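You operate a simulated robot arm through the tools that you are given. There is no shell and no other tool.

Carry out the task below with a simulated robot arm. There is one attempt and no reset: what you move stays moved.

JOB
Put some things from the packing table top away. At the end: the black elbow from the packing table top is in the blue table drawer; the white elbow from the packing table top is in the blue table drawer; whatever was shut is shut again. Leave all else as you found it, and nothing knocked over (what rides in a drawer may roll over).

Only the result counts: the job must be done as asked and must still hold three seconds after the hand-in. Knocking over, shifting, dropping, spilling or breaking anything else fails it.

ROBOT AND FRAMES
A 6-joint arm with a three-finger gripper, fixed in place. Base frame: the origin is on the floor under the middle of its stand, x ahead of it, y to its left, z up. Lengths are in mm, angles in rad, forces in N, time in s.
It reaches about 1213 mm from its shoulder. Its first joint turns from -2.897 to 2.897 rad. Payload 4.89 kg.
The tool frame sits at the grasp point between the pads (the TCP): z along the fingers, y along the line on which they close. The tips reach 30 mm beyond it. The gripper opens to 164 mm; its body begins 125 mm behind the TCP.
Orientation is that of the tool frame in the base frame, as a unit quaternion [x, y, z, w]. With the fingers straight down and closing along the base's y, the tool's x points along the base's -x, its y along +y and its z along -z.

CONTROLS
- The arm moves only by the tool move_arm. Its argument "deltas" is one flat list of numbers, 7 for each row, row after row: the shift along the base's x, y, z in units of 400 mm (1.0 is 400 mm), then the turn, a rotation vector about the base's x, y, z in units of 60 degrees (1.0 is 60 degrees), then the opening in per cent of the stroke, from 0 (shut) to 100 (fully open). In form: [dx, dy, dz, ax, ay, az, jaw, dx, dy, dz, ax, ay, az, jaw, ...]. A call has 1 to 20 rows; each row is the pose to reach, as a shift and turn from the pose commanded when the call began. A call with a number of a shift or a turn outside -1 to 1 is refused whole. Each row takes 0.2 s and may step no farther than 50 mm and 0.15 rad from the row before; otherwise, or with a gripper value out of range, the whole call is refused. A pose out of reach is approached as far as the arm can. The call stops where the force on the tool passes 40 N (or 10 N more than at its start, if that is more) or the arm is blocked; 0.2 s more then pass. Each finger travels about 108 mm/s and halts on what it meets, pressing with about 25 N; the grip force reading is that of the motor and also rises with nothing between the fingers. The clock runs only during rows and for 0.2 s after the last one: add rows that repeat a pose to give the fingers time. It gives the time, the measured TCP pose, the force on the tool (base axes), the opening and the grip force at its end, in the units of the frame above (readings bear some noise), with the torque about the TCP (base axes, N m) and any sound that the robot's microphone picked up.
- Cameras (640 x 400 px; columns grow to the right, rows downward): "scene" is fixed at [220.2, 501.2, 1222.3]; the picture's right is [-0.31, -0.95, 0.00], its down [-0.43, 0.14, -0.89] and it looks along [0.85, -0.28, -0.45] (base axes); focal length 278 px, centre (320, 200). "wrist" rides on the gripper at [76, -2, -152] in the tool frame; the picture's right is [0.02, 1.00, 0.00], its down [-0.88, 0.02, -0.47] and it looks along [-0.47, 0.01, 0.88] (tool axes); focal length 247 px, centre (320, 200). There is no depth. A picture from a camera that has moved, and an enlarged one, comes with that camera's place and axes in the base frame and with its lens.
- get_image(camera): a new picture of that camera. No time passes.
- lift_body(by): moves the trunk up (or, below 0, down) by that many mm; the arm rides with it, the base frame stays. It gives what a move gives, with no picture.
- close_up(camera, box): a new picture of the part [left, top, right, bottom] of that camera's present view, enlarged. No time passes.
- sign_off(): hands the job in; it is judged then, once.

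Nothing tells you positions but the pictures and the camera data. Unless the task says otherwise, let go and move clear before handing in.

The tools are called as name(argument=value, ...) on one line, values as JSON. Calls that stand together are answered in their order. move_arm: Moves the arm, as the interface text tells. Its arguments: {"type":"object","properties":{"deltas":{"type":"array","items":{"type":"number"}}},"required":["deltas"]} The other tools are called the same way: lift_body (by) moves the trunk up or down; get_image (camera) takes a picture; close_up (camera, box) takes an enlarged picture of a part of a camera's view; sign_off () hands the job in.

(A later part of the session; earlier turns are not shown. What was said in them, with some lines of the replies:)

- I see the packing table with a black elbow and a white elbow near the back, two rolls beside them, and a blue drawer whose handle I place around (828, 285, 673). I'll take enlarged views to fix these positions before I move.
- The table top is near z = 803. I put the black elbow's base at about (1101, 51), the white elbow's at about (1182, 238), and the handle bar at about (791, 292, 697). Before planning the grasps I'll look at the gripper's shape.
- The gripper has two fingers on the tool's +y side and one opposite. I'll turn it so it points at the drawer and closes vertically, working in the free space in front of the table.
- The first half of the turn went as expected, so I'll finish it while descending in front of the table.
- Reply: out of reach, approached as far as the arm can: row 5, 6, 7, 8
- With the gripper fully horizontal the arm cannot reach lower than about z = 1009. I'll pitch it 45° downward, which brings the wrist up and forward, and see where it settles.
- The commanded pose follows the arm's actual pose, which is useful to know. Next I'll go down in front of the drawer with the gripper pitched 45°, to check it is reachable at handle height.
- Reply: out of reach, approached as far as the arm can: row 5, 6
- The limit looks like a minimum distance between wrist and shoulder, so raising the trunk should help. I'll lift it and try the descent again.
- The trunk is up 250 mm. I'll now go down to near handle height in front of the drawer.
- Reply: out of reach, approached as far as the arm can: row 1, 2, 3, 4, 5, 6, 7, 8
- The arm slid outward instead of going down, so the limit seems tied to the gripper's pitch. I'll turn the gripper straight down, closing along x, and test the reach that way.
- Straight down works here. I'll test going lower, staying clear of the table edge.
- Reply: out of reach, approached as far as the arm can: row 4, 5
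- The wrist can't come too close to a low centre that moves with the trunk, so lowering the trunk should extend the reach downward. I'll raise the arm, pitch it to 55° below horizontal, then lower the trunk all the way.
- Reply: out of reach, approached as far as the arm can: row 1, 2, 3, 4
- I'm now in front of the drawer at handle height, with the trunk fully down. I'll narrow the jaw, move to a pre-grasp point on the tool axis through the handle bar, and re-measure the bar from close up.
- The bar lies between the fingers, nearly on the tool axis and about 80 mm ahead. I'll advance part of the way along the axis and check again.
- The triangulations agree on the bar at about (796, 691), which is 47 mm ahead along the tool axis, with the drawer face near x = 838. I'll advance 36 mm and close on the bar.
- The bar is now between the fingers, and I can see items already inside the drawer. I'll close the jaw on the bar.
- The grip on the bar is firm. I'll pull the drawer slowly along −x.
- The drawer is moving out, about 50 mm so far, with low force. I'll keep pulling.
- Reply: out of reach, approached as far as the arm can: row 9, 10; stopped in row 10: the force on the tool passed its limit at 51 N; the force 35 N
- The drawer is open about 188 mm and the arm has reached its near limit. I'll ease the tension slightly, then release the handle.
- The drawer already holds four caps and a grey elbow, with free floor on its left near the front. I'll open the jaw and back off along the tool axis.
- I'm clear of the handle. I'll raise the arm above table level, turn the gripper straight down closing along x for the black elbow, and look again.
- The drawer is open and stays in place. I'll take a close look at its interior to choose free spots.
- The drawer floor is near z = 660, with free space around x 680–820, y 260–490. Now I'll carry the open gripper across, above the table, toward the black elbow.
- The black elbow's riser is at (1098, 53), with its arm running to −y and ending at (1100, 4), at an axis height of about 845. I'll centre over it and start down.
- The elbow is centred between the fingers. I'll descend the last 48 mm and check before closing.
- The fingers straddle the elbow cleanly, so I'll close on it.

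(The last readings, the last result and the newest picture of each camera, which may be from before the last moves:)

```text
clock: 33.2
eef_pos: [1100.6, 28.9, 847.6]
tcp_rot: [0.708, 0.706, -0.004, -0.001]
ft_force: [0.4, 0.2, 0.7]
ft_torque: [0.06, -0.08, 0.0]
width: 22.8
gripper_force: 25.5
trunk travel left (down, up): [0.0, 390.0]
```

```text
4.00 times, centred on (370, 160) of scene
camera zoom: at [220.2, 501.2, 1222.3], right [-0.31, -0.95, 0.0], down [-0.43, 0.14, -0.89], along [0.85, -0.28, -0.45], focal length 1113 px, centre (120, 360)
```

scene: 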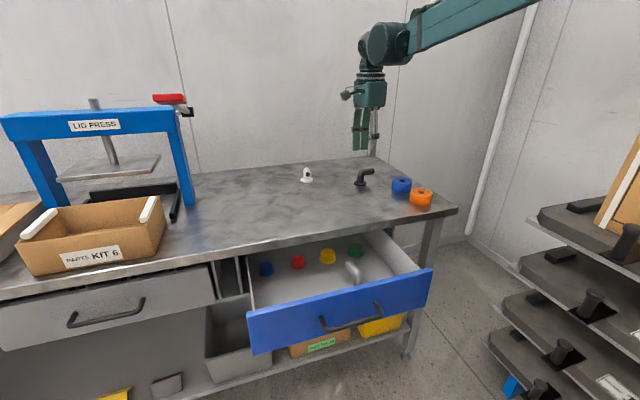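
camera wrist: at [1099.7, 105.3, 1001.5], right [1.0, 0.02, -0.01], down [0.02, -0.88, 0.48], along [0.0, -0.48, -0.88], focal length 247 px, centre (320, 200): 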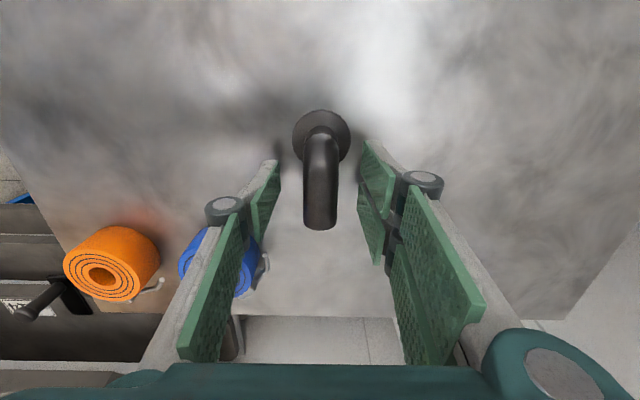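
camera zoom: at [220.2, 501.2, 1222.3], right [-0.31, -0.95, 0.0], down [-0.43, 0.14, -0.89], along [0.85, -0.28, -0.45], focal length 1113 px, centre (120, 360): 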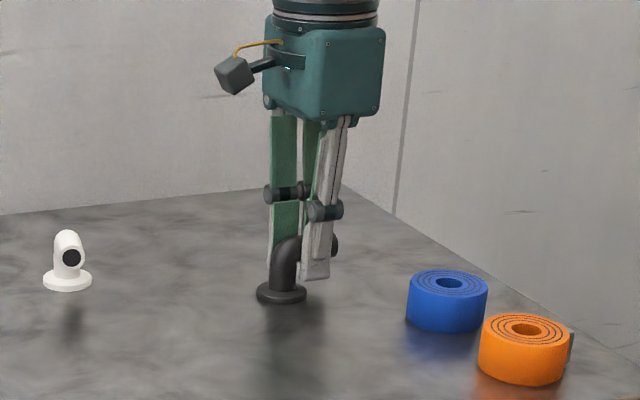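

Both sides are gripping at a width of 22.8 mm. I'll lift straight up and check that the elbow comes along.

move_arm(deltas=[0, 0, 0.05, 0, 0, 0, 4, 0, 0, 0.15, 0, 0, 0, 4, 0, 0, 0.25, 0, 0, 0, 4, 0, 0, 0.3, 0, 0, 0, 4])

get_image(camera="scene")

get_image(camera="wrist")

```text
clock: 34.2
eef_pos: [1100.8, 27.7, 966.9]
tcp_rot: [0.708, 0.707, -0.004, -0.001]
ft_force: [0.5, -0.1, -0.6]
ft_torque: [-0.03, 0.09, 0.02]
width: 22.8
gripper_force: 24.3
trunk travel left (down, up): [0.0, 390.0]
```

```text
taken
```

scene: 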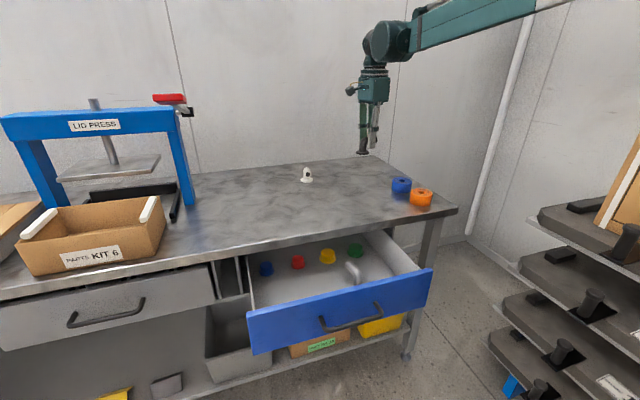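

```text
taken
camera wrist: at [1100.8, 104.9, 1121.4], right [1.0, 0.02, -0.01], down [0.02, -0.88, 0.48], along [0.0, -0.48, -0.88], focal length 247 px, centre (320, 200)
```

wrist: 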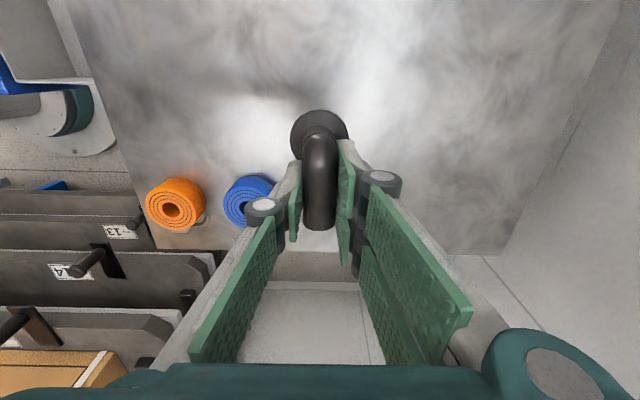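

The black elbow is in the gripper. I'll carry it over the open part of the drawer, heading for about (738, 300).

move_arm(deltas=[-0.0907, 0.068, 0, 0, 0, 0, 4, -0.1814, 0.136, 0, 0, 0, 0, 4, -0.2721, 0.204, 0, 0, 0, 0, 4, -0.3628, 0.272, 0, 0, 0, 0, 4, -0.4535, 0.34, 0, 0, 0, 0, 4, -0.5442, 0.408, 0, 0, 0, 0, 4, -0.6349, 0.476, 0, 0, 0, 0, 4, -0.7256, 0.544, 0, 0, 0, 0, 4, -0.8163, 0.612, 0, 0, 0, 0, 4, -0.907, 0.68, 0, 0, 0, 0, 4])

get_image(camera="wrist")

get_image(camera="scene")

```text
clock: 36.4
eef_pos: [739.2, 299.7, 967.8]
tcp_rot: [0.708, 0.707, -0.003, -0.001]
ft_force: [1.5, -1.2, -0.6]
ft_torque: [0.14, 0.28, -0.02]
width: 22.8
gripper_force: 25.2
trunk travel left (down, up): [0.0, 390.0]
```

```text
taken
camera wrist: at [738.6, 376.6, 1120.7], right [1.0, 0.02, -0.01], down [0.02, -0.88, 0.48], along [0.0, -0.48, -0.88], focal length 247 px, centre (320, 200)
```

wrist: 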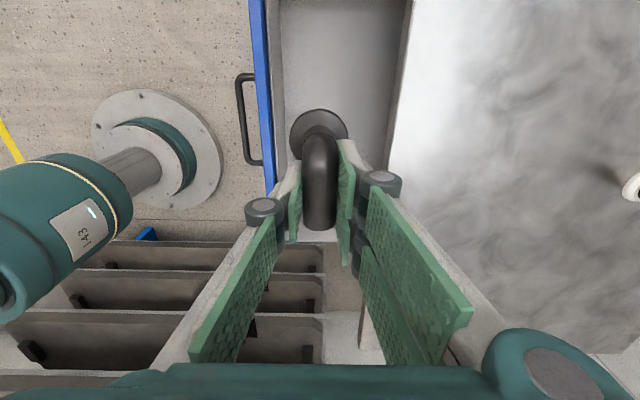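

```text
taken
```

scene: 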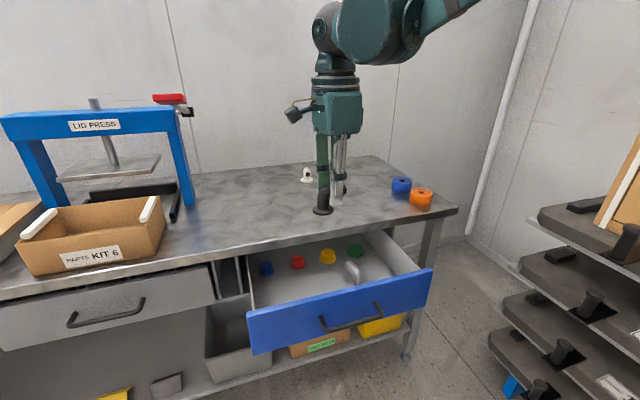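

I'm over the open drawer, whose free interior runs from about x 668 to 828. I'll lower the elbow to just above the floor.

move_arm(deltas=[0.01, 0, -0.1, 0, 0, 0, 4, 0.015, 0, -0.2, 0, 0, 0, 4, 0.015, 0, -0.3, 0, 0, 0, 4, 0.015, 0, -0.4, 0, 0, 0, 4, 0.015, 0, -0.5, 0, 0, 0, 4, 0.015, 0, -0.6, 0, 0, 0, 4])

get_image(camera="wrist")

close_up(camera="scene", box=[230, 215, 450, 355])

```text
clock: 37.8
eef_pos: [744.0, 300.4, 728.1]
tcp_rot: [0.708, 0.706, -0.003, -0.001]
ft_force: [0.0, -0.4, 1.5]
ft_torque: [0.05, -0.24, 0.02]
width: 22.6
gripper_force: 24.7
trunk travel left (down, up): [0.0, 390.0]
```

```text
taken
camera wrist: at [743.0, 376.7, 881.7], right [1.0, 0.02, -0.01], down [0.02, -0.88, 0.48], along [0.0, -0.48, -0.88], focal length 247 px, centre (320, 200)
```

wrist: 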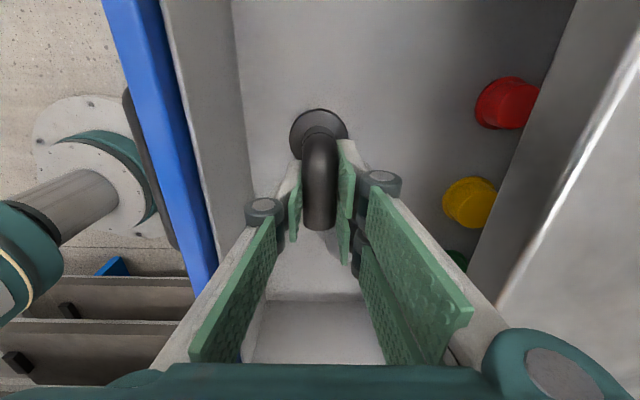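

```text
2.86 times, centred on (340, 285) of scene
camera zoom: at [220.2, 501.2, 1222.3], right [-0.31, -0.95, 0.0], down [-0.43, 0.14, -0.89], along [0.85, -0.28, -0.45], focal length 795 px, centre (263, -43)
```

zoom: 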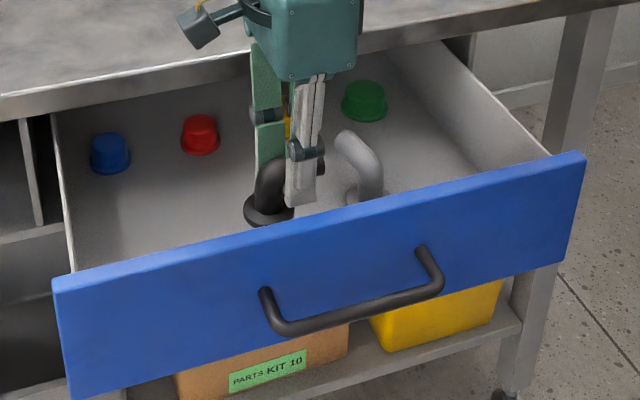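

The elbow is just above the floor, with the grey elbow clear to one side. I'll ease it down in small steps.

move_arm(deltas=[0, 0, -0.02, 0, 0, 0, 4, 0, 0, -0.035, 0, 0, 0, 4, 0, 0, -0.04, 0, 0, 0, 4, 0, 0, -0.045, 0, 0, 0, 4])

close_up(camera="scene", box=[230, 215, 450, 355])

```text
clock: 38.8
eef_pos: [742.5, 299.7, 710.8]
tcp_rot: [0.707, 0.707, -0.004, -0.001]
ft_force: [-0.9, -0.1, 0.1]
ft_torque: [-0.01, -0.03, 0.02]
width: 22.7
gripper_force: 25.0
trunk travel left (down, up): [0.0, 390.0]
```

```text
2.86 times, centred on (340, 285) of scene
camera zoom: at [220.2, 501.2, 1222.3], right [-0.31, -0.95, 0.0], down [-0.43, 0.14, -0.89], along [0.85, -0.28, -0.45], focal length 795 px, centre (263, -43)
```

zoom: 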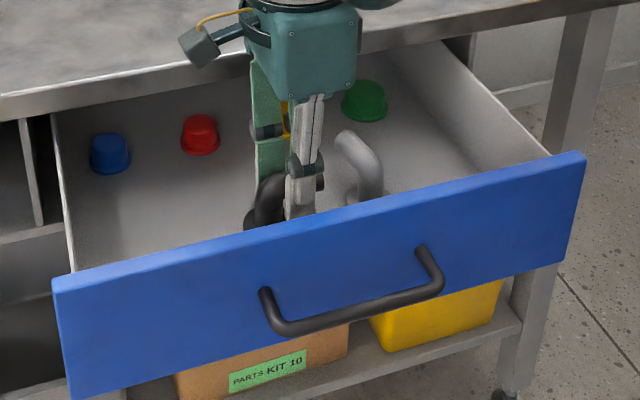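

There's no contact yet, so I'll keep easing down.

move_arm(deltas=[0, 0, -0.0075, 0, 0, 0, 4, 0, 0, -0.015, 0, 0, 0, 4, 0, 0, -0.0225, 0, 0, 0, 4])

```text
clock: 39.6
eef_pos: [742.7, 300.4, 701.8]
tcp_rot: [0.708, 0.706, -0.004, -0.001]
ft_force: [-0.5, -0.8, 0.1]
ft_torque: [-0.01, -0.02, 0.03]
width: 22.7
gripper_force: 24.8
trunk travel left (down, up): [0.0, 390.0]
```

move_arm(deltas=[0, 0, -0.0075, 0, 0, 0, 4, 0, 0, -0.015, 0, 0, 0, 4, 0, 0, -0.0225, 0, 0, 0, 4])

close_up(camera="wrist", box=[220, 60, 440, 260])

```text
clock: 40.4
eef_pos: [743.0, 300.0, 692.0]
tcp_rot: [0.708, 0.706, -0.004, -0.001]
ft_force: [1.1, 0.7, 0.8]
ft_torque: [-0.02, 0.0, 0.01]
width: 22.9
gripper_force: 24.9
trunk travel left (down, up): [0.0, 390.0]
```

```text
2.00 times, centred on (330, 160) of wrist
camera zoom: at [743.2, 377.0, 845.0], right [1.0, 0.02, -0.01], down [0.02, -0.88, 0.48], along [0.0, -0.48, -0.88], focal length 494 px, centre (300, 280)
```

zoom: 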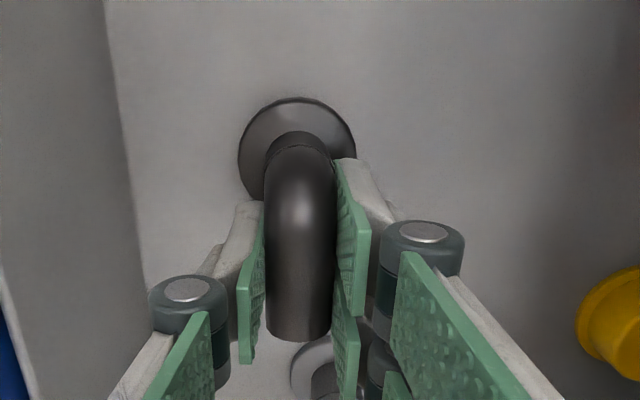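

The bottom is at about z = 647 and still hasn't made contact. I'll continue in fine steps.

move_arm(deltas=[0, 0, -0.006, 0, 0, 0, 4, 0, 0, -0.012, 0, 0, 0, 4, 0, 0, -0.018, 0, 0, 0, 4])

```text
clock: 41.2
eef_pos: [743.4, 299.3, 685.7]
tcp_rot: [0.708, 0.706, -0.004, -0.001]
ft_force: [-0.7, 0.4, 6.4]
ft_torque: [0.2, -0.14, -0.01]
width: 22.7
gripper_force: 25.1
trunk travel left (down, up): [0.0, 390.0]
```

Light contact shows at Fz ≈ 6 N, so the elbow rests on the drawer floor. I'll release and rise straight up.

move_arm(deltas=[0, 0, 0, 0, 0, 0, 15, 0, 0, 0, 0, 0, 0, 25, 0, 0, 0, 0, 0, 0, 32, 0, 0, 0, 0, 0, 0, 32])

move_arm(deltas=[0, 0, 0.05, 0, 0, 0, 32, 0, 0, 0.1, 0, 0, 0, 32, 0, 0, 0.2, 0, 0, 0, 32, 0, 0, 0.3, 0, 0, 0, 32, 0, 0, 0.4, 0, 0, 0, 32, 0, 0, 0.5, 0, 0, 0, 32, 0, 0, 0.6, 0, 0, 0, 32, 0, 0, 0.7, 0, 0, 0, 32])

get_image(camera="scene")

get_image(camera="wrist")

```text
clock: 42.2
eef_pos: [742.1, 300.9, 684.7]
tcp_rot: [0.708, 0.707, -0.003, -0.002]
ft_force: [-1.4, 1.4, -0.6]
ft_torque: [0.01, -0.01, -0.04]
width: 52.3
gripper_force: 0.1
trunk travel left (down, up): [0.0, 390.0]
```

```text
clock: 44.0
eef_pos: [743.8, 300.1, 963.9]
tcp_rot: [0.708, 0.707, -0.004, -0.001]
ft_force: [1.4, 0.2, -0.6]
ft_torque: [-0.05, 0.15, -0.03]
width: 52.7
gripper_force: 0.0
trunk travel left (down, up): [0.0, 390.0]
```

```text
taken
```

scene: 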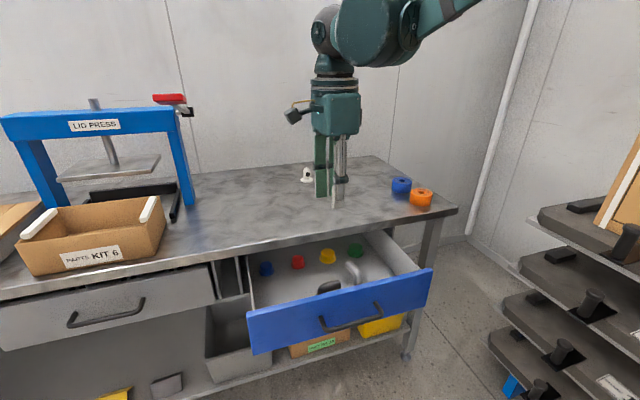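

```text
taken
camera wrist: at [744.2, 376.4, 1117.7], right [1.0, 0.02, -0.01], down [0.02, -0.88, 0.48], along [0.0, -0.48, -0.88], focal length 247 px, centre (320, 200)
```

wrist: 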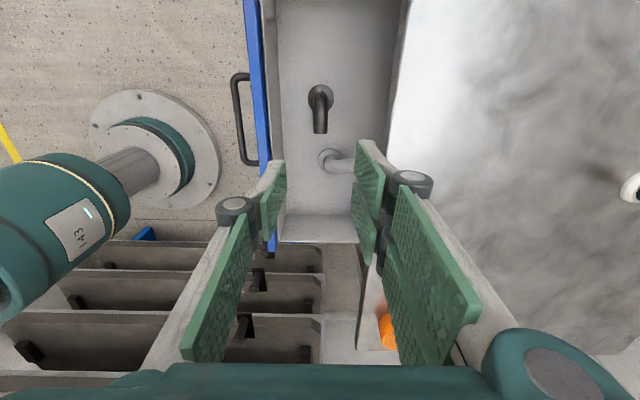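

The black elbow stands upright in the drawer beside the untouched grey one. Next is the white elbow: I'll cross the table while yawing the gripper about 80° so it closes across the elbow's arm.

move_arm(deltas=[0.11, -0.012, 0, 0, 0, 0.0833, 40, 0.22, -0.025, 0, 0, 0, 0.1667, 40, 0.33, -0.037, 0, 0, 0, 0.25, 40, 0.44, -0.05, 0, 0, 0, 0.3333, 40, 0.55, -0.062, 0, 0, 0, 0.4167, 40, 0.66, -0.075, 0, 0, 0, 0.5, 40, 0.77, -0.087, 0, 0, 0, 0.5833, 40, 0.88, -0.1, 0, 0, 0, 0.6667, 40])

move_arm(deltas=[0, 0, 0, 0, 0, 0.1333, 40, 0, 0, 0, 0, 0, 0.2667, 40, 0, 0, 0, 0, 0, 0.4, 40, 0, 0, 0, 0, 0, 0.5333, 40, 0, 0, 0, 0, 0, 0.6667, 40])

get_image(camera="wrist")

get_image(camera="scene")

```text
clock: 45.8
eef_pos: [1094.2, 259.8, 966.0]
tcp_rot: [0.422, 0.906, -0.003, 0.001]
ft_force: [-1.8, -0.3, 2.8]
ft_torque: [-0.06, -0.33, -0.02]
width: 65.2
gripper_force: 0.1
trunk travel left (down, up): [0.0, 390.0]
```

```text
clock: 47.0
eef_pos: [1095.3, 261.1, 964.2]
tcp_rot: [0.088, 0.996, -0.004, 0.001]
ft_force: [-0.2, 0.0, -0.1]
ft_torque: [-0.01, 0.0, 0.02]
width: 65.7
gripper_force: 0.1
trunk travel left (down, up): [0.0, 390.0]
```

```text
taken
camera wrist: at [1019.9, 272.8, 1117.9], right [0.15, 0.99, -0.01], down [0.87, -0.13, 0.48], along [0.47, -0.08, -0.88], focal length 247 px, centre (320, 200)
```

wrist: 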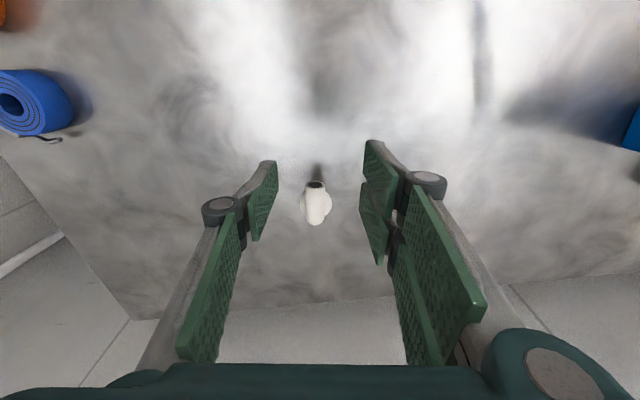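

```text
taken
```

scene: 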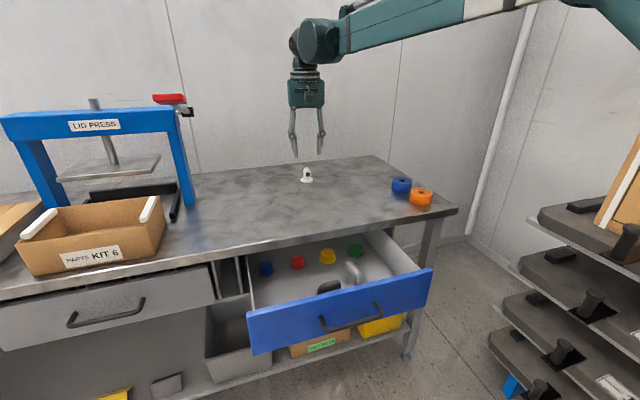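

The white elbow is ahead, between the fingers. I'll take a close look to measure it precisely.

close_up(camera="wrist", box=[260, 140, 380, 240])

close_up(camera="scene", box=[260, 110, 380, 200])

```text
4.00 times, centred on (320, 190) of wrist
camera zoom: at [1019.9, 272.8, 1117.9], right [0.15, 0.99, -0.01], down [0.87, -0.13, 0.48], along [0.47, -0.08, -0.88], focal length 988 px, centre (320, 240)
```

zoom: 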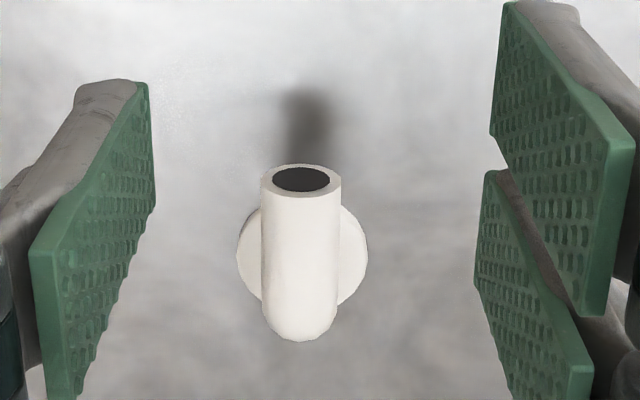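

```text
4.44 times, centred on (320, 155) of scene
camera zoom: at [220.2, 501.2, 1222.3], right [-0.31, -0.95, 0.0], down [-0.43, 0.14, -0.89], along [0.85, -0.28, -0.45], focal length 1236 px, centre (320, 400)
```

zoom: 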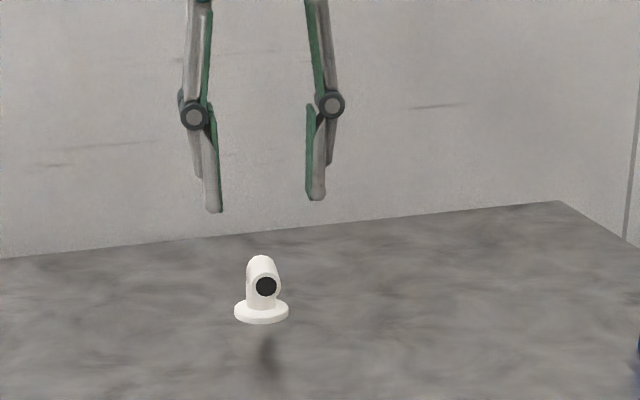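

The arm axis runs from about (1190, 237) to (1141, 246) and lines up with my yaw. I'll centre over (1162, 242), still high, to check reach.

move_arm(deltas=[0.08, -0.022, -0.03, 0, 0, 0, 38, 0.165, -0.046, -0.06, 0, 0, 0, 36])

get_image(camera="wrist")

```text
clock: 47.6
eef_pos: [1160.7, 241.8, 944.9]
tcp_rot: [0.087, 0.996, -0.003, 0.002]
ft_force: [-2.0, 0.6, 2.2]
ft_torque: [-0.11, -0.32, 0.0]
width: 58.9
gripper_force: 0.0
trunk travel left (down, up): [0.0, 390.0]
```

```text
taken
camera wrist: at [1084.8, 254.6, 1096.5], right [0.15, 0.99, -0.01], down [0.87, -0.13, 0.48], along [0.47, -0.08, -0.88], focal length 247 px, centre (320, 200)
```

wrist: 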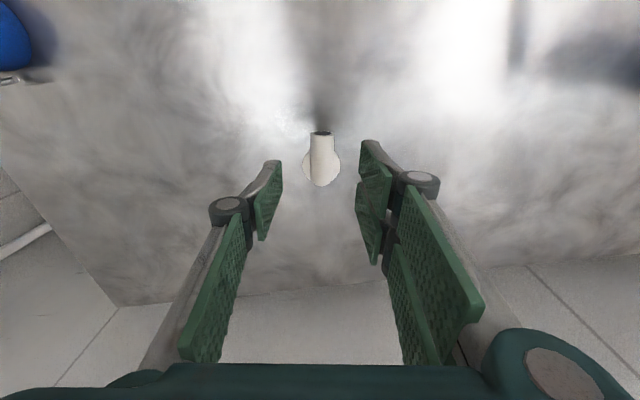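

This is reachable and centred. I'll descend to grasp height.

move_arm(deltas=[0.004, 0, -0.08, 0, 0, 0, 36, 0.008, 0, -0.16, 0, 0, 0, 36, 0.008, 0, -0.239, 0, 0, 0, 36])

close_up(camera="wrist", box=[220, 80, 420, 260])

close_up(camera="scene", box=[260, 110, 380, 200])

```text
clock: 48.4
eef_pos: [1163.3, 241.7, 846.3]
tcp_rot: [0.089, 0.996, -0.004, 0.002]
ft_force: [-0.9, 0.0, 1.3]
ft_torque: [0.02, -0.14, -0.01]
width: 59.1
gripper_force: 0.1
trunk travel left (down, up): [0.0, 390.0]
```

```text
2.22 times, centred on (320, 170) of wrist
camera zoom: at [1088.5, 253.6, 998.9], right [0.15, 0.99, -0.01], down [0.87, -0.13, 0.48], along [0.47, -0.08, -0.88], focal length 549 px, centre (320, 267)
```

zoom: 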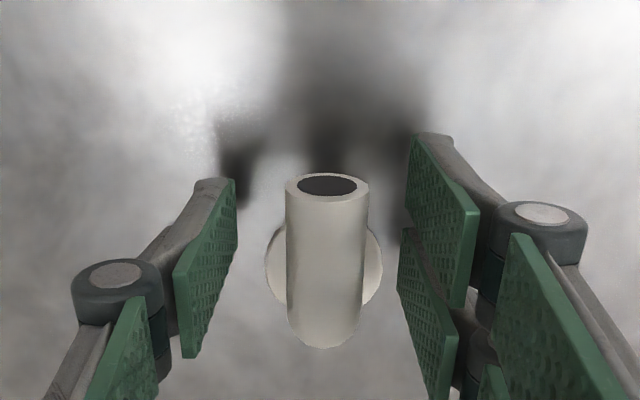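

```text
4.44 times, centred on (320, 155) of scene
camera zoom: at [220.2, 501.2, 1222.3], right [-0.31, -0.95, 0.0], down [-0.43, 0.14, -0.89], along [0.85, -0.28, -0.45], focal length 1236 px, centre (320, 400)
```

zoom: 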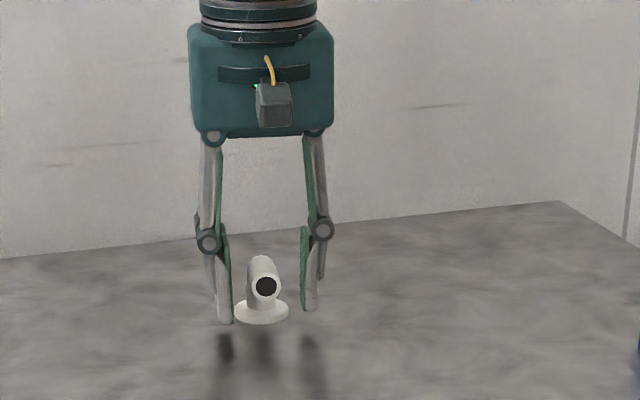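

The fingers sit on both sides of the white elbow, so I'll close on it.

move_arm(deltas=[0, 0, 0, 0, 0, 0, 25, 0, 0, 0, 0, 0, 0, 18, 0, 0, 0, 0, 0, 0, 8, 0, 0, 0, 0, 0, 0, 4, 0, 0, 0, 0, 0, 0, 4])

close_up(camera="scene", box=[260, 110, 380, 200])

```text
clock: 49.6
eef_pos: [1164.8, 242.4, 847.2]
tcp_rot: [0.088, 0.996, -0.004, 0.001]
ft_force: [0.3, 0.9, 2.5]
ft_torque: [0.07, -0.14, -0.02]
width: 23.0
gripper_force: 25.0
trunk travel left (down, up): [0.0, 390.0]
```

```text
4.44 times, centred on (320, 155) of scene
camera zoom: at [220.2, 501.2, 1222.3], right [-0.31, -0.95, 0.0], down [-0.43, 0.14, -0.89], along [0.85, -0.28, -0.45], focal length 1236 px, centre (320, 400)
```

zoom: 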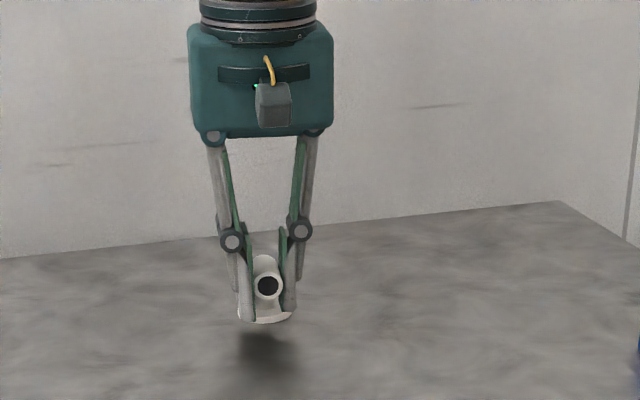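

Gripped, at 23 mm. I'll lift and verify.

move_arm(deltas=[0, 0, 0.05, 0, 0, 0, 4, 0, 0, 0.15, 0, 0, 0, 4, 0, 0, 0.25, 0, 0, 0, 4, 0, 0, 0.3, 0, 0, 0, 4])

get_image(camera="wrist")

```text
clock: 50.6
eef_pos: [1164.3, 242.1, 965.3]
tcp_rot: [0.089, 0.996, -0.003, 0.001]
ft_force: [0.9, -0.2, -0.4]
ft_torque: [-0.03, 0.11, 0.01]
width: 22.6
gripper_force: 25.9
trunk travel left (down, up): [0.0, 390.0]
```

```text
taken
camera wrist: at [1089.0, 255.2, 1118.0], right [0.15, 0.99, -0.01], down [0.87, -0.13, 0.48], along [0.47, -0.08, -0.88], focal length 247 px, centre (320, 200)
```

wrist: 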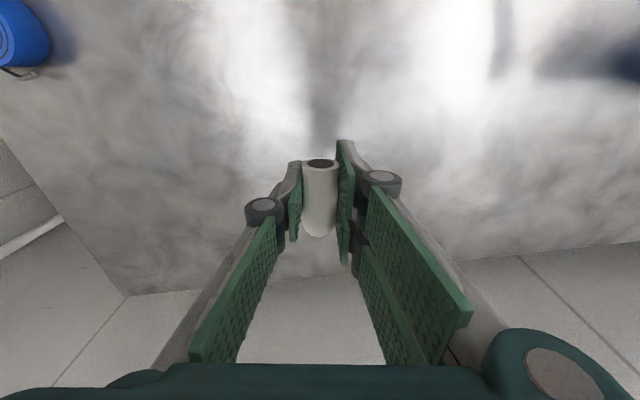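

The white elbow is held. I'll carry it back over the open drawer, to the free area left of the black elbow.

move_arm(deltas=[-0.1013, 0.0396, 0, 0, 0, 0, 4, -0.2027, 0.0792, 0, 0, 0, 0, 4, -0.304, 0.1188, 0, 0, 0, 0, 4, -0.4053, 0.1584, 0, 0, 0, 0, 4, -0.5067, 0.198, 0, 0, 0, 0, 4, -0.608, 0.2376, 0, 0, 0, 0, 4, -0.7093, 0.2772, 0, 0, 0, 0, 4, -0.8107, 0.3168, 0, 0, 0, 0, 4, -0.912, 0.3565, 0, 0, 0, 0, 4])

move_arm(deltas=[-0.09, 0.035, 0, 0, 0, 0, 4, -0.185, 0.068, 0, 0, 0, 0, 4])

get_image(camera="wrist")

get_image(camera="scene")

```text
clock: 52.6
eef_pos: [800.7, 382.8, 965.8]
tcp_rot: [0.088, 0.996, -0.004, 0.001]
ft_force: [1.4, -0.7, -1.8]
ft_torque: [0.15, 0.31, 0.0]
width: 22.8
gripper_force: 24.6
trunk travel left (down, up): [0.0, 390.0]
```

```text
clock: 53.2
eef_pos: [726.1, 412.3, 963.7]
tcp_rot: [0.088, 0.996, -0.004, 0.001]
ft_force: [1.2, -0.3, -1.4]
ft_torque: [0.01, 0.25, 0.01]
width: 22.8
gripper_force: 24.9
trunk travel left (down, up): [0.0, 390.0]
```

```text
taken
camera wrist: at [650.4, 423.9, 1116.8], right [0.15, 0.99, -0.01], down [0.87, -0.13, 0.48], along [0.47, -0.08, -0.88], focal length 247 px, centre (320, 200)
```

wrist: 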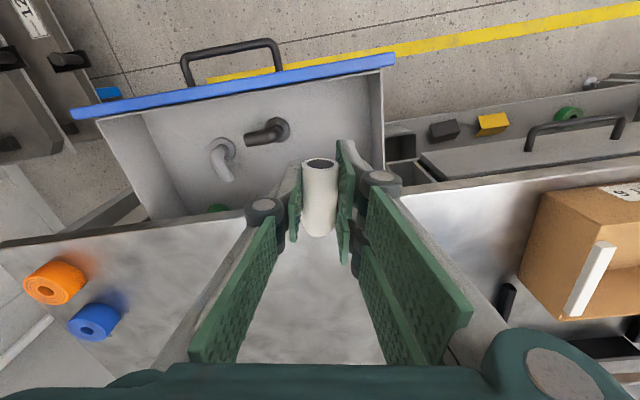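

```text
taken
```

scene: 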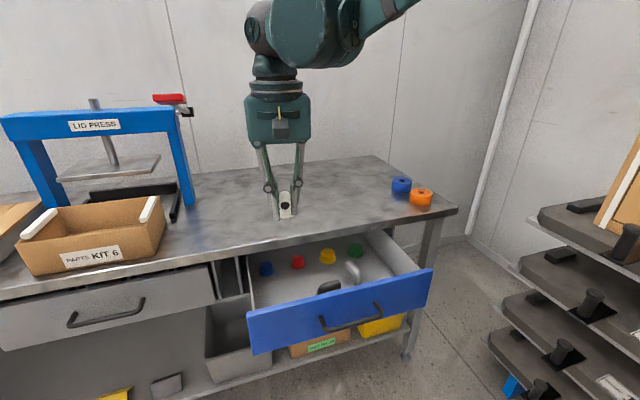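

I'm over the drawer at (726, 412), with the black and grey elbows well to the right. I'll lower it.

move_arm(deltas=[0, 0, -0.1, 0, 0, 0, 4, 0, 0, -0.2, 0, 0, 0, 4, 0, 0, -0.3, 0, 0, 0, 4, 0, 0, -0.4, 0, 0, 0, 4, 0, 0, -0.5, 0, 0, 0, 4, 0, 0, -0.6, 0, 0, 0, 4, 0, 0, -0.64, 0, 0, 0, 4])

get_image(camera="wrist")

close_up(camera="scene", box=[230, 215, 450, 355])

```text
clock: 54.8
eef_pos: [724.2, 411.4, 710.2]
tcp_rot: [0.089, 0.996, -0.004, 0.002]
ft_force: [-0.9, -0.6, 0.2]
ft_torque: [0.06, -0.07, 0.04]
width: 22.4
gripper_force: 24.6
trunk travel left (down, up): [0.0, 390.0]
```

```text
taken
camera wrist: at [649.0, 424.5, 862.1], right [0.15, 0.99, -0.01], down [0.87, -0.13, 0.48], along [0.47, -0.08, -0.88], focal length 247 px, centre (320, 200)
```

wrist: 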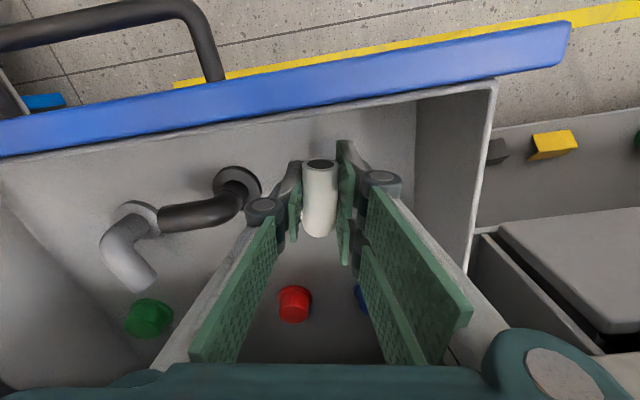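

```text
2.86 times, centred on (340, 285) of scene
camera zoom: at [220.2, 501.2, 1222.3], right [-0.31, -0.95, 0.0], down [-0.43, 0.14, -0.89], along [0.85, -0.28, -0.45], focal length 795 px, centre (263, -43)
```

zoom: 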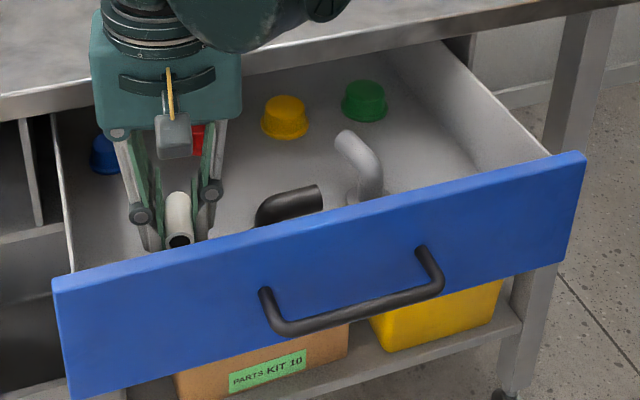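

There's good clearance on both sides. I'll ease it down to the floor.

move_arm(deltas=[0, 0, -0.015, 0, 0, 0, 4, 0, 0, -0.03, 0, 0, 0, 4, 0, 0, -0.04, 0, 0, 0, 4, 0, 0, -0.0475, 0, 0, 0, 4])

move_arm(deltas=[0, 0, -0.005, 0, 0, 0, 4, 0, 0, -0.01, 0, 0, 0, 4])

```text
clock: 55.8
eef_pos: [725.2, 411.3, 690.6]
tcp_rot: [0.088, 0.996, -0.004, 0.002]
ft_force: [-0.5, -0.8, 0.3]
ft_torque: [0.03, 0.01, 0.01]
width: 22.8
gripper_force: 26.0
trunk travel left (down, up): [0.0, 390.0]
```

```text
clock: 56.4
eef_pos: [726.1, 411.0, 686.4]
tcp_rot: [0.087, 0.996, -0.004, 0.001]
ft_force: [0.3, 0.3, -1.7]
ft_torque: [0.01, 0.04, -0.02]
width: 22.7
gripper_force: 25.1
trunk travel left (down, up): [0.0, 390.0]
```

move_arm(deltas=[0, 0, -0.005, 0, 0, 0, 4, 0, 0, -0.008, 0, 0, 0, 4])

```text
clock: 57.0
eef_pos: [725.0, 411.1, 683.9]
tcp_rot: [0.088, 0.996, -0.003, 0.001]
ft_force: [-0.2, 0.7, -1.0]
ft_torque: [0.03, -0.02, 0.01]
width: 22.5
gripper_force: 25.1
trunk travel left (down, up): [0.0, 390.0]
```

move_arm(deltas=[0, 0, -0.004, 0, 0, 0, 4, 0, 0, -0.006, 0, 0, 0, 4])

```text
clock: 57.6
eef_pos: [725.2, 411.4, 680.6]
tcp_rot: [0.088, 0.996, -0.002, 0.002]
ft_force: [-0.7, -2.9, 16.6]
ft_torque: [0.11, -0.39, -0.05]
width: 22.7
gripper_force: 25.0
trunk travel left (down, up): [0.0, 390.0]
```

The elbow is now in contact with the floor at 16.6 N. I'll back off 1 mm, release, and rise.

move_arm(deltas=[0, 0, 0.003, 0, 0, 0, 4, 0, 0, 0.003, 0, 0, 0, 14, 0, 0, 0.003, 0, 0, 0, 22, 0, 0, 0.003, 0, 0, 0, 26, 0, 0, 0.003, 0, 0, 0, 26])

move_arm(deltas=[0, 0, 0.05, 0, 0, 0, 26, 0, 0, 0.1, 0, 0, 0, 26, 0, 0, 0.2, 0, 0, 0, 26, 0, 0, 0.3, 0, 0, 0, 26, 0, 0, 0.4, 0, 0, 0, 26, 0, 0, 0.5, 0, 0, 0, 26, 0, 0, 0.6, 0, 0, 0, 26, 0, 0, 0.7, 0, 0, 0, 26])

get_image(camera="wrist")

get_image(camera="scene")

```text
clock: 58.8
eef_pos: [725.7, 412.0, 682.4]
tcp_rot: [0.088, 0.996, -0.004, 0.001]
ft_force: [0.3, 0.0, -0.9]
ft_torque: [0.03, 0.0, 0.01]
width: 42.7
gripper_force: 0.2
trunk travel left (down, up): [0.0, 390.0]
```

```text
clock: 60.6
eef_pos: [725.8, 411.2, 961.8]
tcp_rot: [0.088, 0.996, -0.004, 0.002]
ft_force: [0.8, 1.2, -0.1]
ft_torque: [-0.09, 0.19, 0.0]
width: 42.6
gripper_force: 0.1
trunk travel left (down, up): [0.0, 390.0]
```

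```text
taken
camera wrist: at [650.7, 424.2, 1114.5], right [0.15, 0.99, -0.01], down [0.87, -0.13, 0.48], along [0.47, -0.08, -0.88], focal length 247 px, centre (320, 200)
```

wrist: 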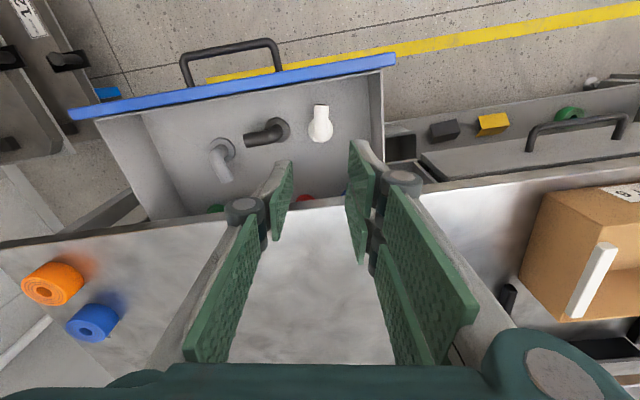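

```text
taken
```

scene: 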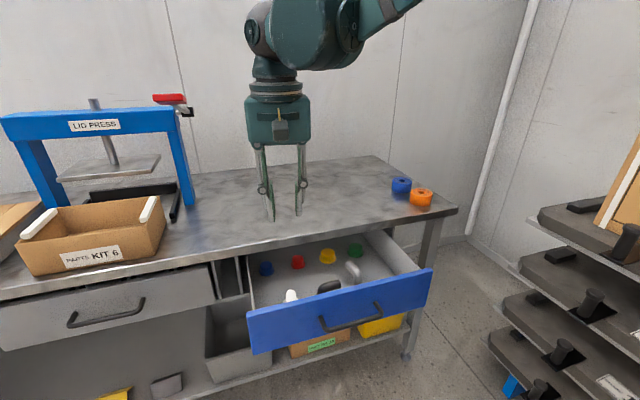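

Both elbows are upright in the drawer. To close it, I'll shut the fingers, come down in front of the handle, and push the bar slowly along +x.

move_arm(deltas=[-0.089, -0.0605, 0, 0, 0, 0.033, 15, -0.178, -0.121, 0, 0, 0, 0.067, 5, -0.267, -0.1815, 0, 0, 0, 0.1, 0, -0.356, -0.242, 0, 0, 0, 0.133, 0, -0.445, -0.3025, 0, 0, 0, 0.1667, 0])

get_image(camera="wrist")

get_image(camera="scene")

```text
clock: 61.8
eef_pos: [548.1, 290.2, 962.6]
tcp_rot: [0.001, 1.0, -0.002, 0.001]
ft_force: [2.2, 1.7, -0.5]
ft_torque: [-0.17, 0.33, -0.01]
width: 0.0
gripper_force: 25.0
trunk travel left (down, up): [0.0, 390.0]
```

```text
taken
camera wrist: at [472.1, 288.5, 1114.9], right [-0.02, 1.0, -0.01], down [0.88, 0.02, 0.48], along [0.48, 0.0, -0.88], focal length 247 px, centre (320, 200)
```

wrist: 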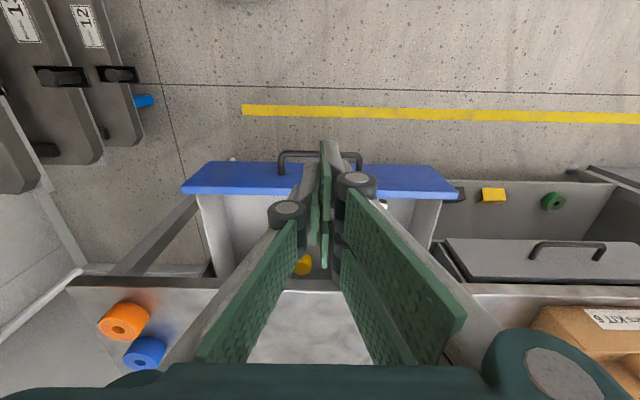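

```text
taken
```

scene: 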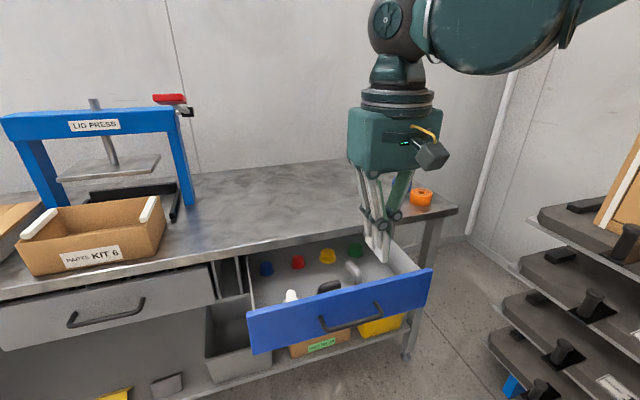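

The bar is at x ≈ 608, centred on y ≈ 288. I'll descend in front of it.

move_arm(deltas=[-0.01, 0, -0.11, 0, 0, 0, 0, -0.02, 0, -0.22, 0, 0, 0, 0, -0.02, 0, -0.33, 0, 0, 0, 0, -0.02, 0, -0.44, 0, 0, 0, 0, -0.02, 0, -0.55, 0, 0, 0, 0, -0.02, 0, -0.65, 0, 0, 0, 0])

get_image(camera="wrist")

close_up(camera="scene", box=[230, 200, 470, 360])

```text
clock: 63.2
eef_pos: [540.6, 289.7, 701.3]
tcp_rot: [0.001, 1.0, -0.004, 0.003]
ft_force: [-0.9, -0.1, 1.2]
ft_torque: [0.13, -0.21, 0.01]
width: 0.1
gripper_force: 24.9
trunk travel left (down, up): [0.0, 390.0]
```

```text
taken
camera wrist: at [462.2, 288.8, 853.8], right [-0.02, 1.0, -0.01], down [0.88, 0.02, 0.48], along [0.48, 0.0, -0.88], focal length 247 px, centre (320, 200)
```

wrist: 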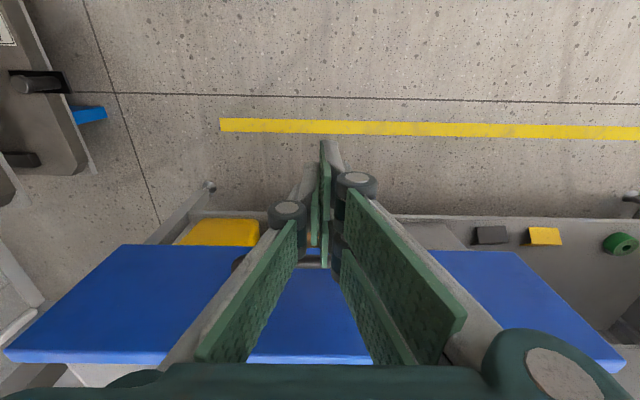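

```text
2.50 times, centred on (350, 280) of scene
camera zoom: at [220.2, 501.2, 1222.3], right [-0.31, -0.95, 0.0], down [-0.43, 0.14, -0.89], along [0.85, -0.28, -0.45], focal length 695 px, centre (245, 0)
```

zoom: 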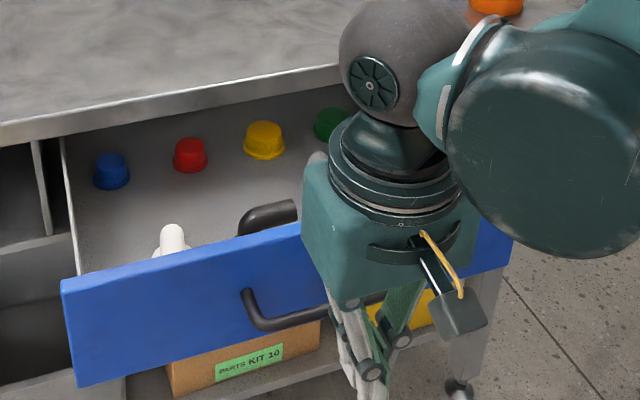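

I'm positioned in front of the handle. I'll push slowly along +x.

move_arm(deltas=[0.03, 0, 0, 0, 0, 0, 0, 0.06, 0, 0, 0, 0, 0, 0, 0.09, 0, 0, 0, 0, 0, 0, 0.12, 0, 0, 0, 0, 0, 0, 0.15, 0, 0, 0, 0, 0, 0, 0.18, 0, 0, 0, 0, 0, 0, 0.21, 0, 0, 0, 0, 0, 0, 0.24, 0, 0, 0, 0, 0, 0])

get_image(camera="scene")

get_image(camera="wrist")

```text
clock: 65.0
eef_pos: [635.6, 291.3, 702.6]
tcp_rot: [0.001, 1.0, -0.003, 0.003]
ft_force: [-0.7, 0.1, 0.2]
ft_torque: [0.03, -0.04, 0.0]
width: 0.0
gripper_force: 25.2
trunk travel left (down, up): [0.0, 390.0]
```

```text
taken
```

scene: 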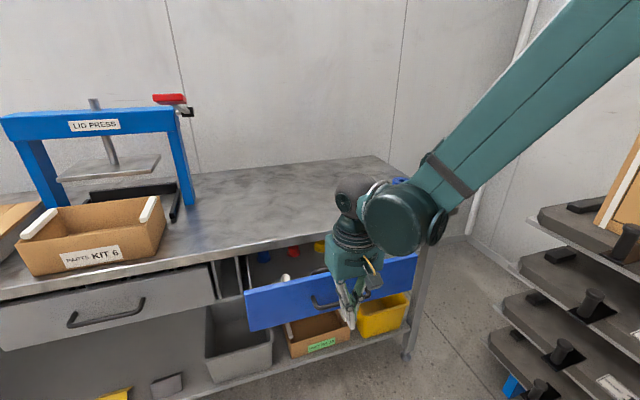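

```text
taken
camera wrist: at [559.2, 289.7, 855.4], right [-0.02, 1.0, -0.01], down [0.88, 0.02, 0.48], along [0.48, 0.0, -0.88], focal length 247 px, centre (320, 200)
```

wrist: 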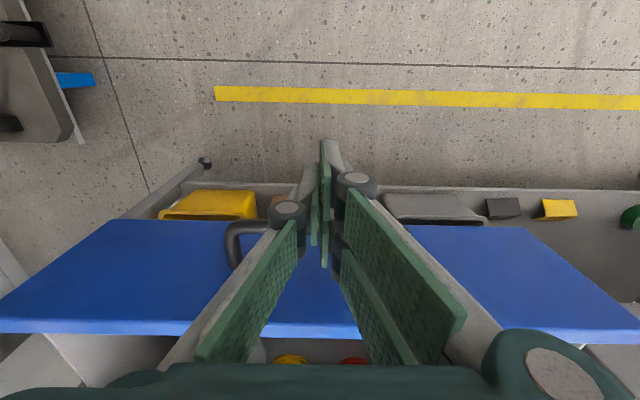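

The drawer is sliding in with almost no force. I'll continue.

move_arm(deltas=[0.03, 0, 0, 0, 0, 0, 0, 0.06, 0, 0, 0, 0, 0, 0, 0.09, 0, 0, 0, 0, 0, 0, 0.12, 0, 0, 0, 0, 0, 0, 0.15, 0, 0, 0, 0, 0, 0, 0.18, 0, 0, 0, 0, 0, 0, 0.21, 0, 0, 0, 0, 0, 0])

get_image(camera="scene")

get_image(camera="wrist")

```text
clock: 66.6
eef_pos: [721.3, 290.4, 702.9]
tcp_rot: [0.001, 1.0, -0.004, 0.002]
ft_force: [0.1, -0.1, 1.0]
ft_torque: [-0.02, -0.07, -0.02]
width: 0.0
gripper_force: 25.1
trunk travel left (down, up): [0.0, 390.0]
```

```text
taken
```

scene: 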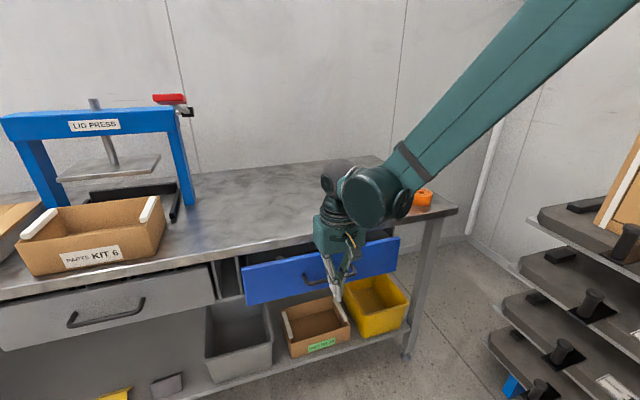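

```text
taken
camera wrist: at [643.6, 289.7, 855.3], right [-0.02, 1.0, -0.01], down [0.88, 0.02, 0.48], along [0.48, 0.0, -0.88], focal length 247 px, centre (320, 200)
```

wrist: 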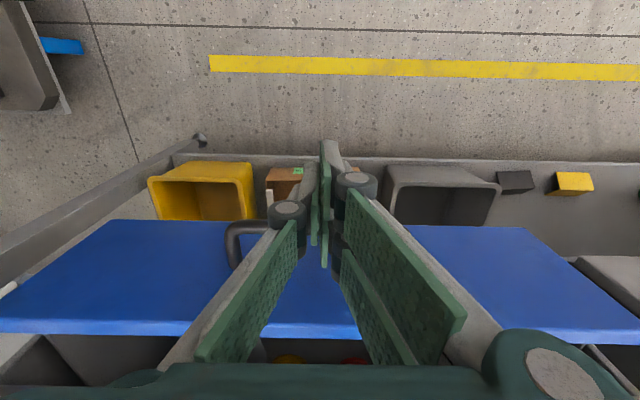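

About 35 mm is left. I'll go slower for the last part, until the drawer meets its stop.

move_arm(deltas=[0.015, 0, 0, 0, 0, 0, 0, 0.03, 0, 0, 0, 0, 0, 0, 0.045, 0, 0, 0, 0, 0, 0, 0.06, 0, 0, 0, 0, 0, 0])

move_arm(deltas=[0.01, 0, 0, 0, 0, 0, 0, 0.02, 0, 0, 0, 0, 0, 0, 0.03, 0, 0, 0, 0, 0, 0, 0.04, 0, 0, 0, 0, 0, 0, 0.05, 0, 0, 0, 0, 0, 0])

get_image(camera="scene")

get_image(camera="wrist")

```text
clock: 67.6
eef_pos: [743.5, 291.3, 702.2]
tcp_rot: [0.0, 1.0, -0.004, 0.003]
ft_force: [0.3, -0.1, -0.5]
ft_torque: [0.06, -0.03, -0.01]
width: 0.0
gripper_force: 25.1
trunk travel left (down, up): [0.0, 390.0]
```

```text
clock: 68.8
eef_pos: [759.3, 290.1, 703.1]
tcp_rot: [0.001, 1.0, -0.003, 0.0]
ft_force: [-10.8, -0.2, -1.8]
ft_torque: [-0.08, 0.1, -0.01]
width: 0.0
gripper_force: 25.0
trunk travel left (down, up): [0.0, 390.0]
stopped in row 5: the force on the tool passed its limit at 48 N (the readings are from after the stop); the commanded pose is now the measured one
```

```text
taken
```

scene: 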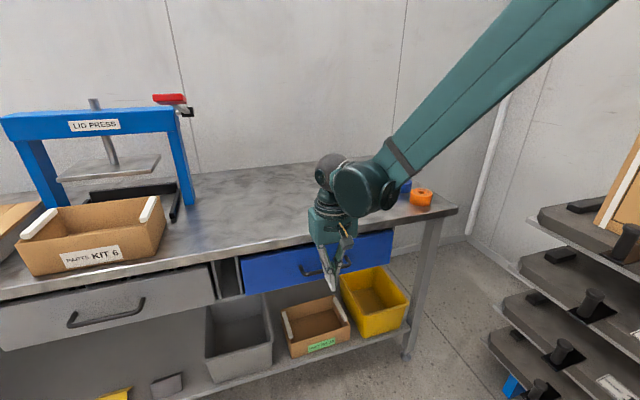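

```text
taken
camera wrist: at [683.5, 289.6, 855.2], right [-0.02, 1.0, -0.01], down [0.88, 0.02, 0.47], along [0.47, 0.0, -0.88], focal length 247 px, centre (320, 200)
```

wrist: 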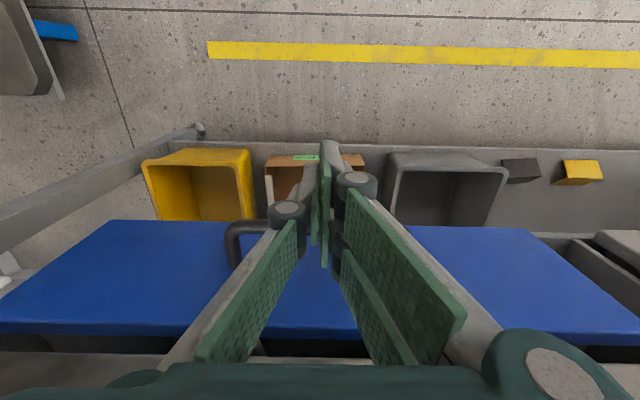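

The drawer met its stop at 48 N. I'll back away from the handle, rise, and check that the drawer is fully shut.

move_arm(deltas=[-0.05, 0, 0, 0, 0, 0, 0, -0.14, 0, 0, 0, 0, 0, 0, -0.2, 0, 0.05, 0, 0, 0, 0, -0.25, 0, 0.15, 0, 0, 0, 0, -0.3, 0, 0.25, 0, 0, 0, 0, -0.3, 0, 0.36, 0, 0, 0, 0, -0.3, 0, 0.47, 0, 0, 0, 0, -0.3, 0, 0.58, 0, 0, 0, 0, -0.3, 0, 0.69, 0, 0, 0, 0, -0.3, 0, 0.8, 0, 0, 0, 0])

get_image(camera="scene")

close_up(camera="scene", box=[200, 210, 440, 360])

get_image(camera="wrist")

```text
clock: 71.0
eef_pos: [642.0, 290.7, 1021.9]
tcp_rot: [0.0, 1.0, -0.004, 0.0]
ft_force: [0.3, 0.7, -0.5]
ft_torque: [-0.09, 0.21, -0.04]
width: 0.0
gripper_force: 24.9
trunk travel left (down, up): [0.0, 390.0]
```

```text
taken
```

scene: 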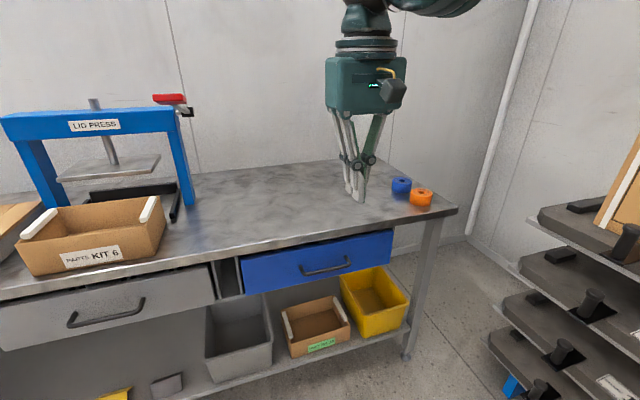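

```text
2.67 times, centred on (320, 285) of scene
camera zoom: at [220.2, 501.2, 1222.3], right [-0.31, -0.95, 0.0], down [-0.43, 0.14, -0.89], along [0.85, -0.28, -0.45], focal length 742 px, centre (320, -27)
```

zoom: 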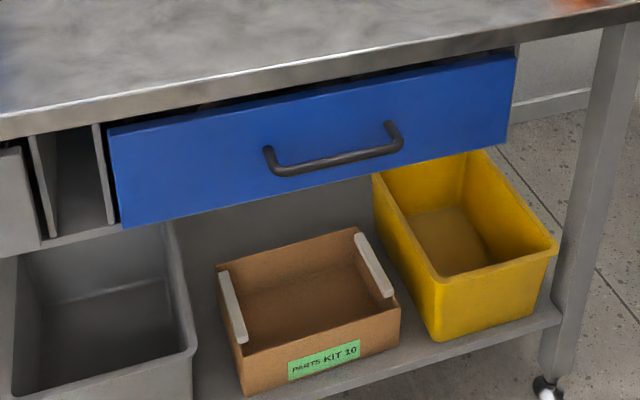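

```text
taken
camera wrist: at [565.8, 289.5, 1174.8], right [-0.02, 1.0, -0.01], down [0.88, 0.02, 0.47], along [0.47, 0.0, -0.88], focal length 247 px, centre (320, 200)
```

wrist: 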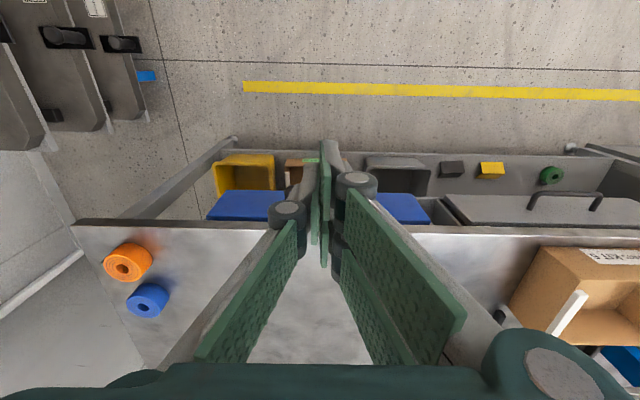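

The table is clear of both elbows, and the drawer front looks exactly as it did in the first close-up. The other items haven't moved, and the gripper is empty and clear, so I'm handing the job in.

sign_off()

```text
The job is handed in.
```

The black and white elbows from the table top are now in the blue table drawer, and the drawer is shut again. I haven't seen a verdict beyond the hand-in being accepted.

- **Elbows:** both were standing upright on the drawer floor when I let go. I couldn't see inside once the drawer closed.
- **Drawer:** I pushed it in until it met its stop. Its front then matched the close-up from the start.
- **Everything else:** the two rolls on the table look unmoved. The four caps and the grey elbow already in the drawer looked undisturbed when I last saw them.
- **Arm:** the gripper is empty and clear of the table, but I left the arm in a new position and the trunk 75 mm lower than at the start.
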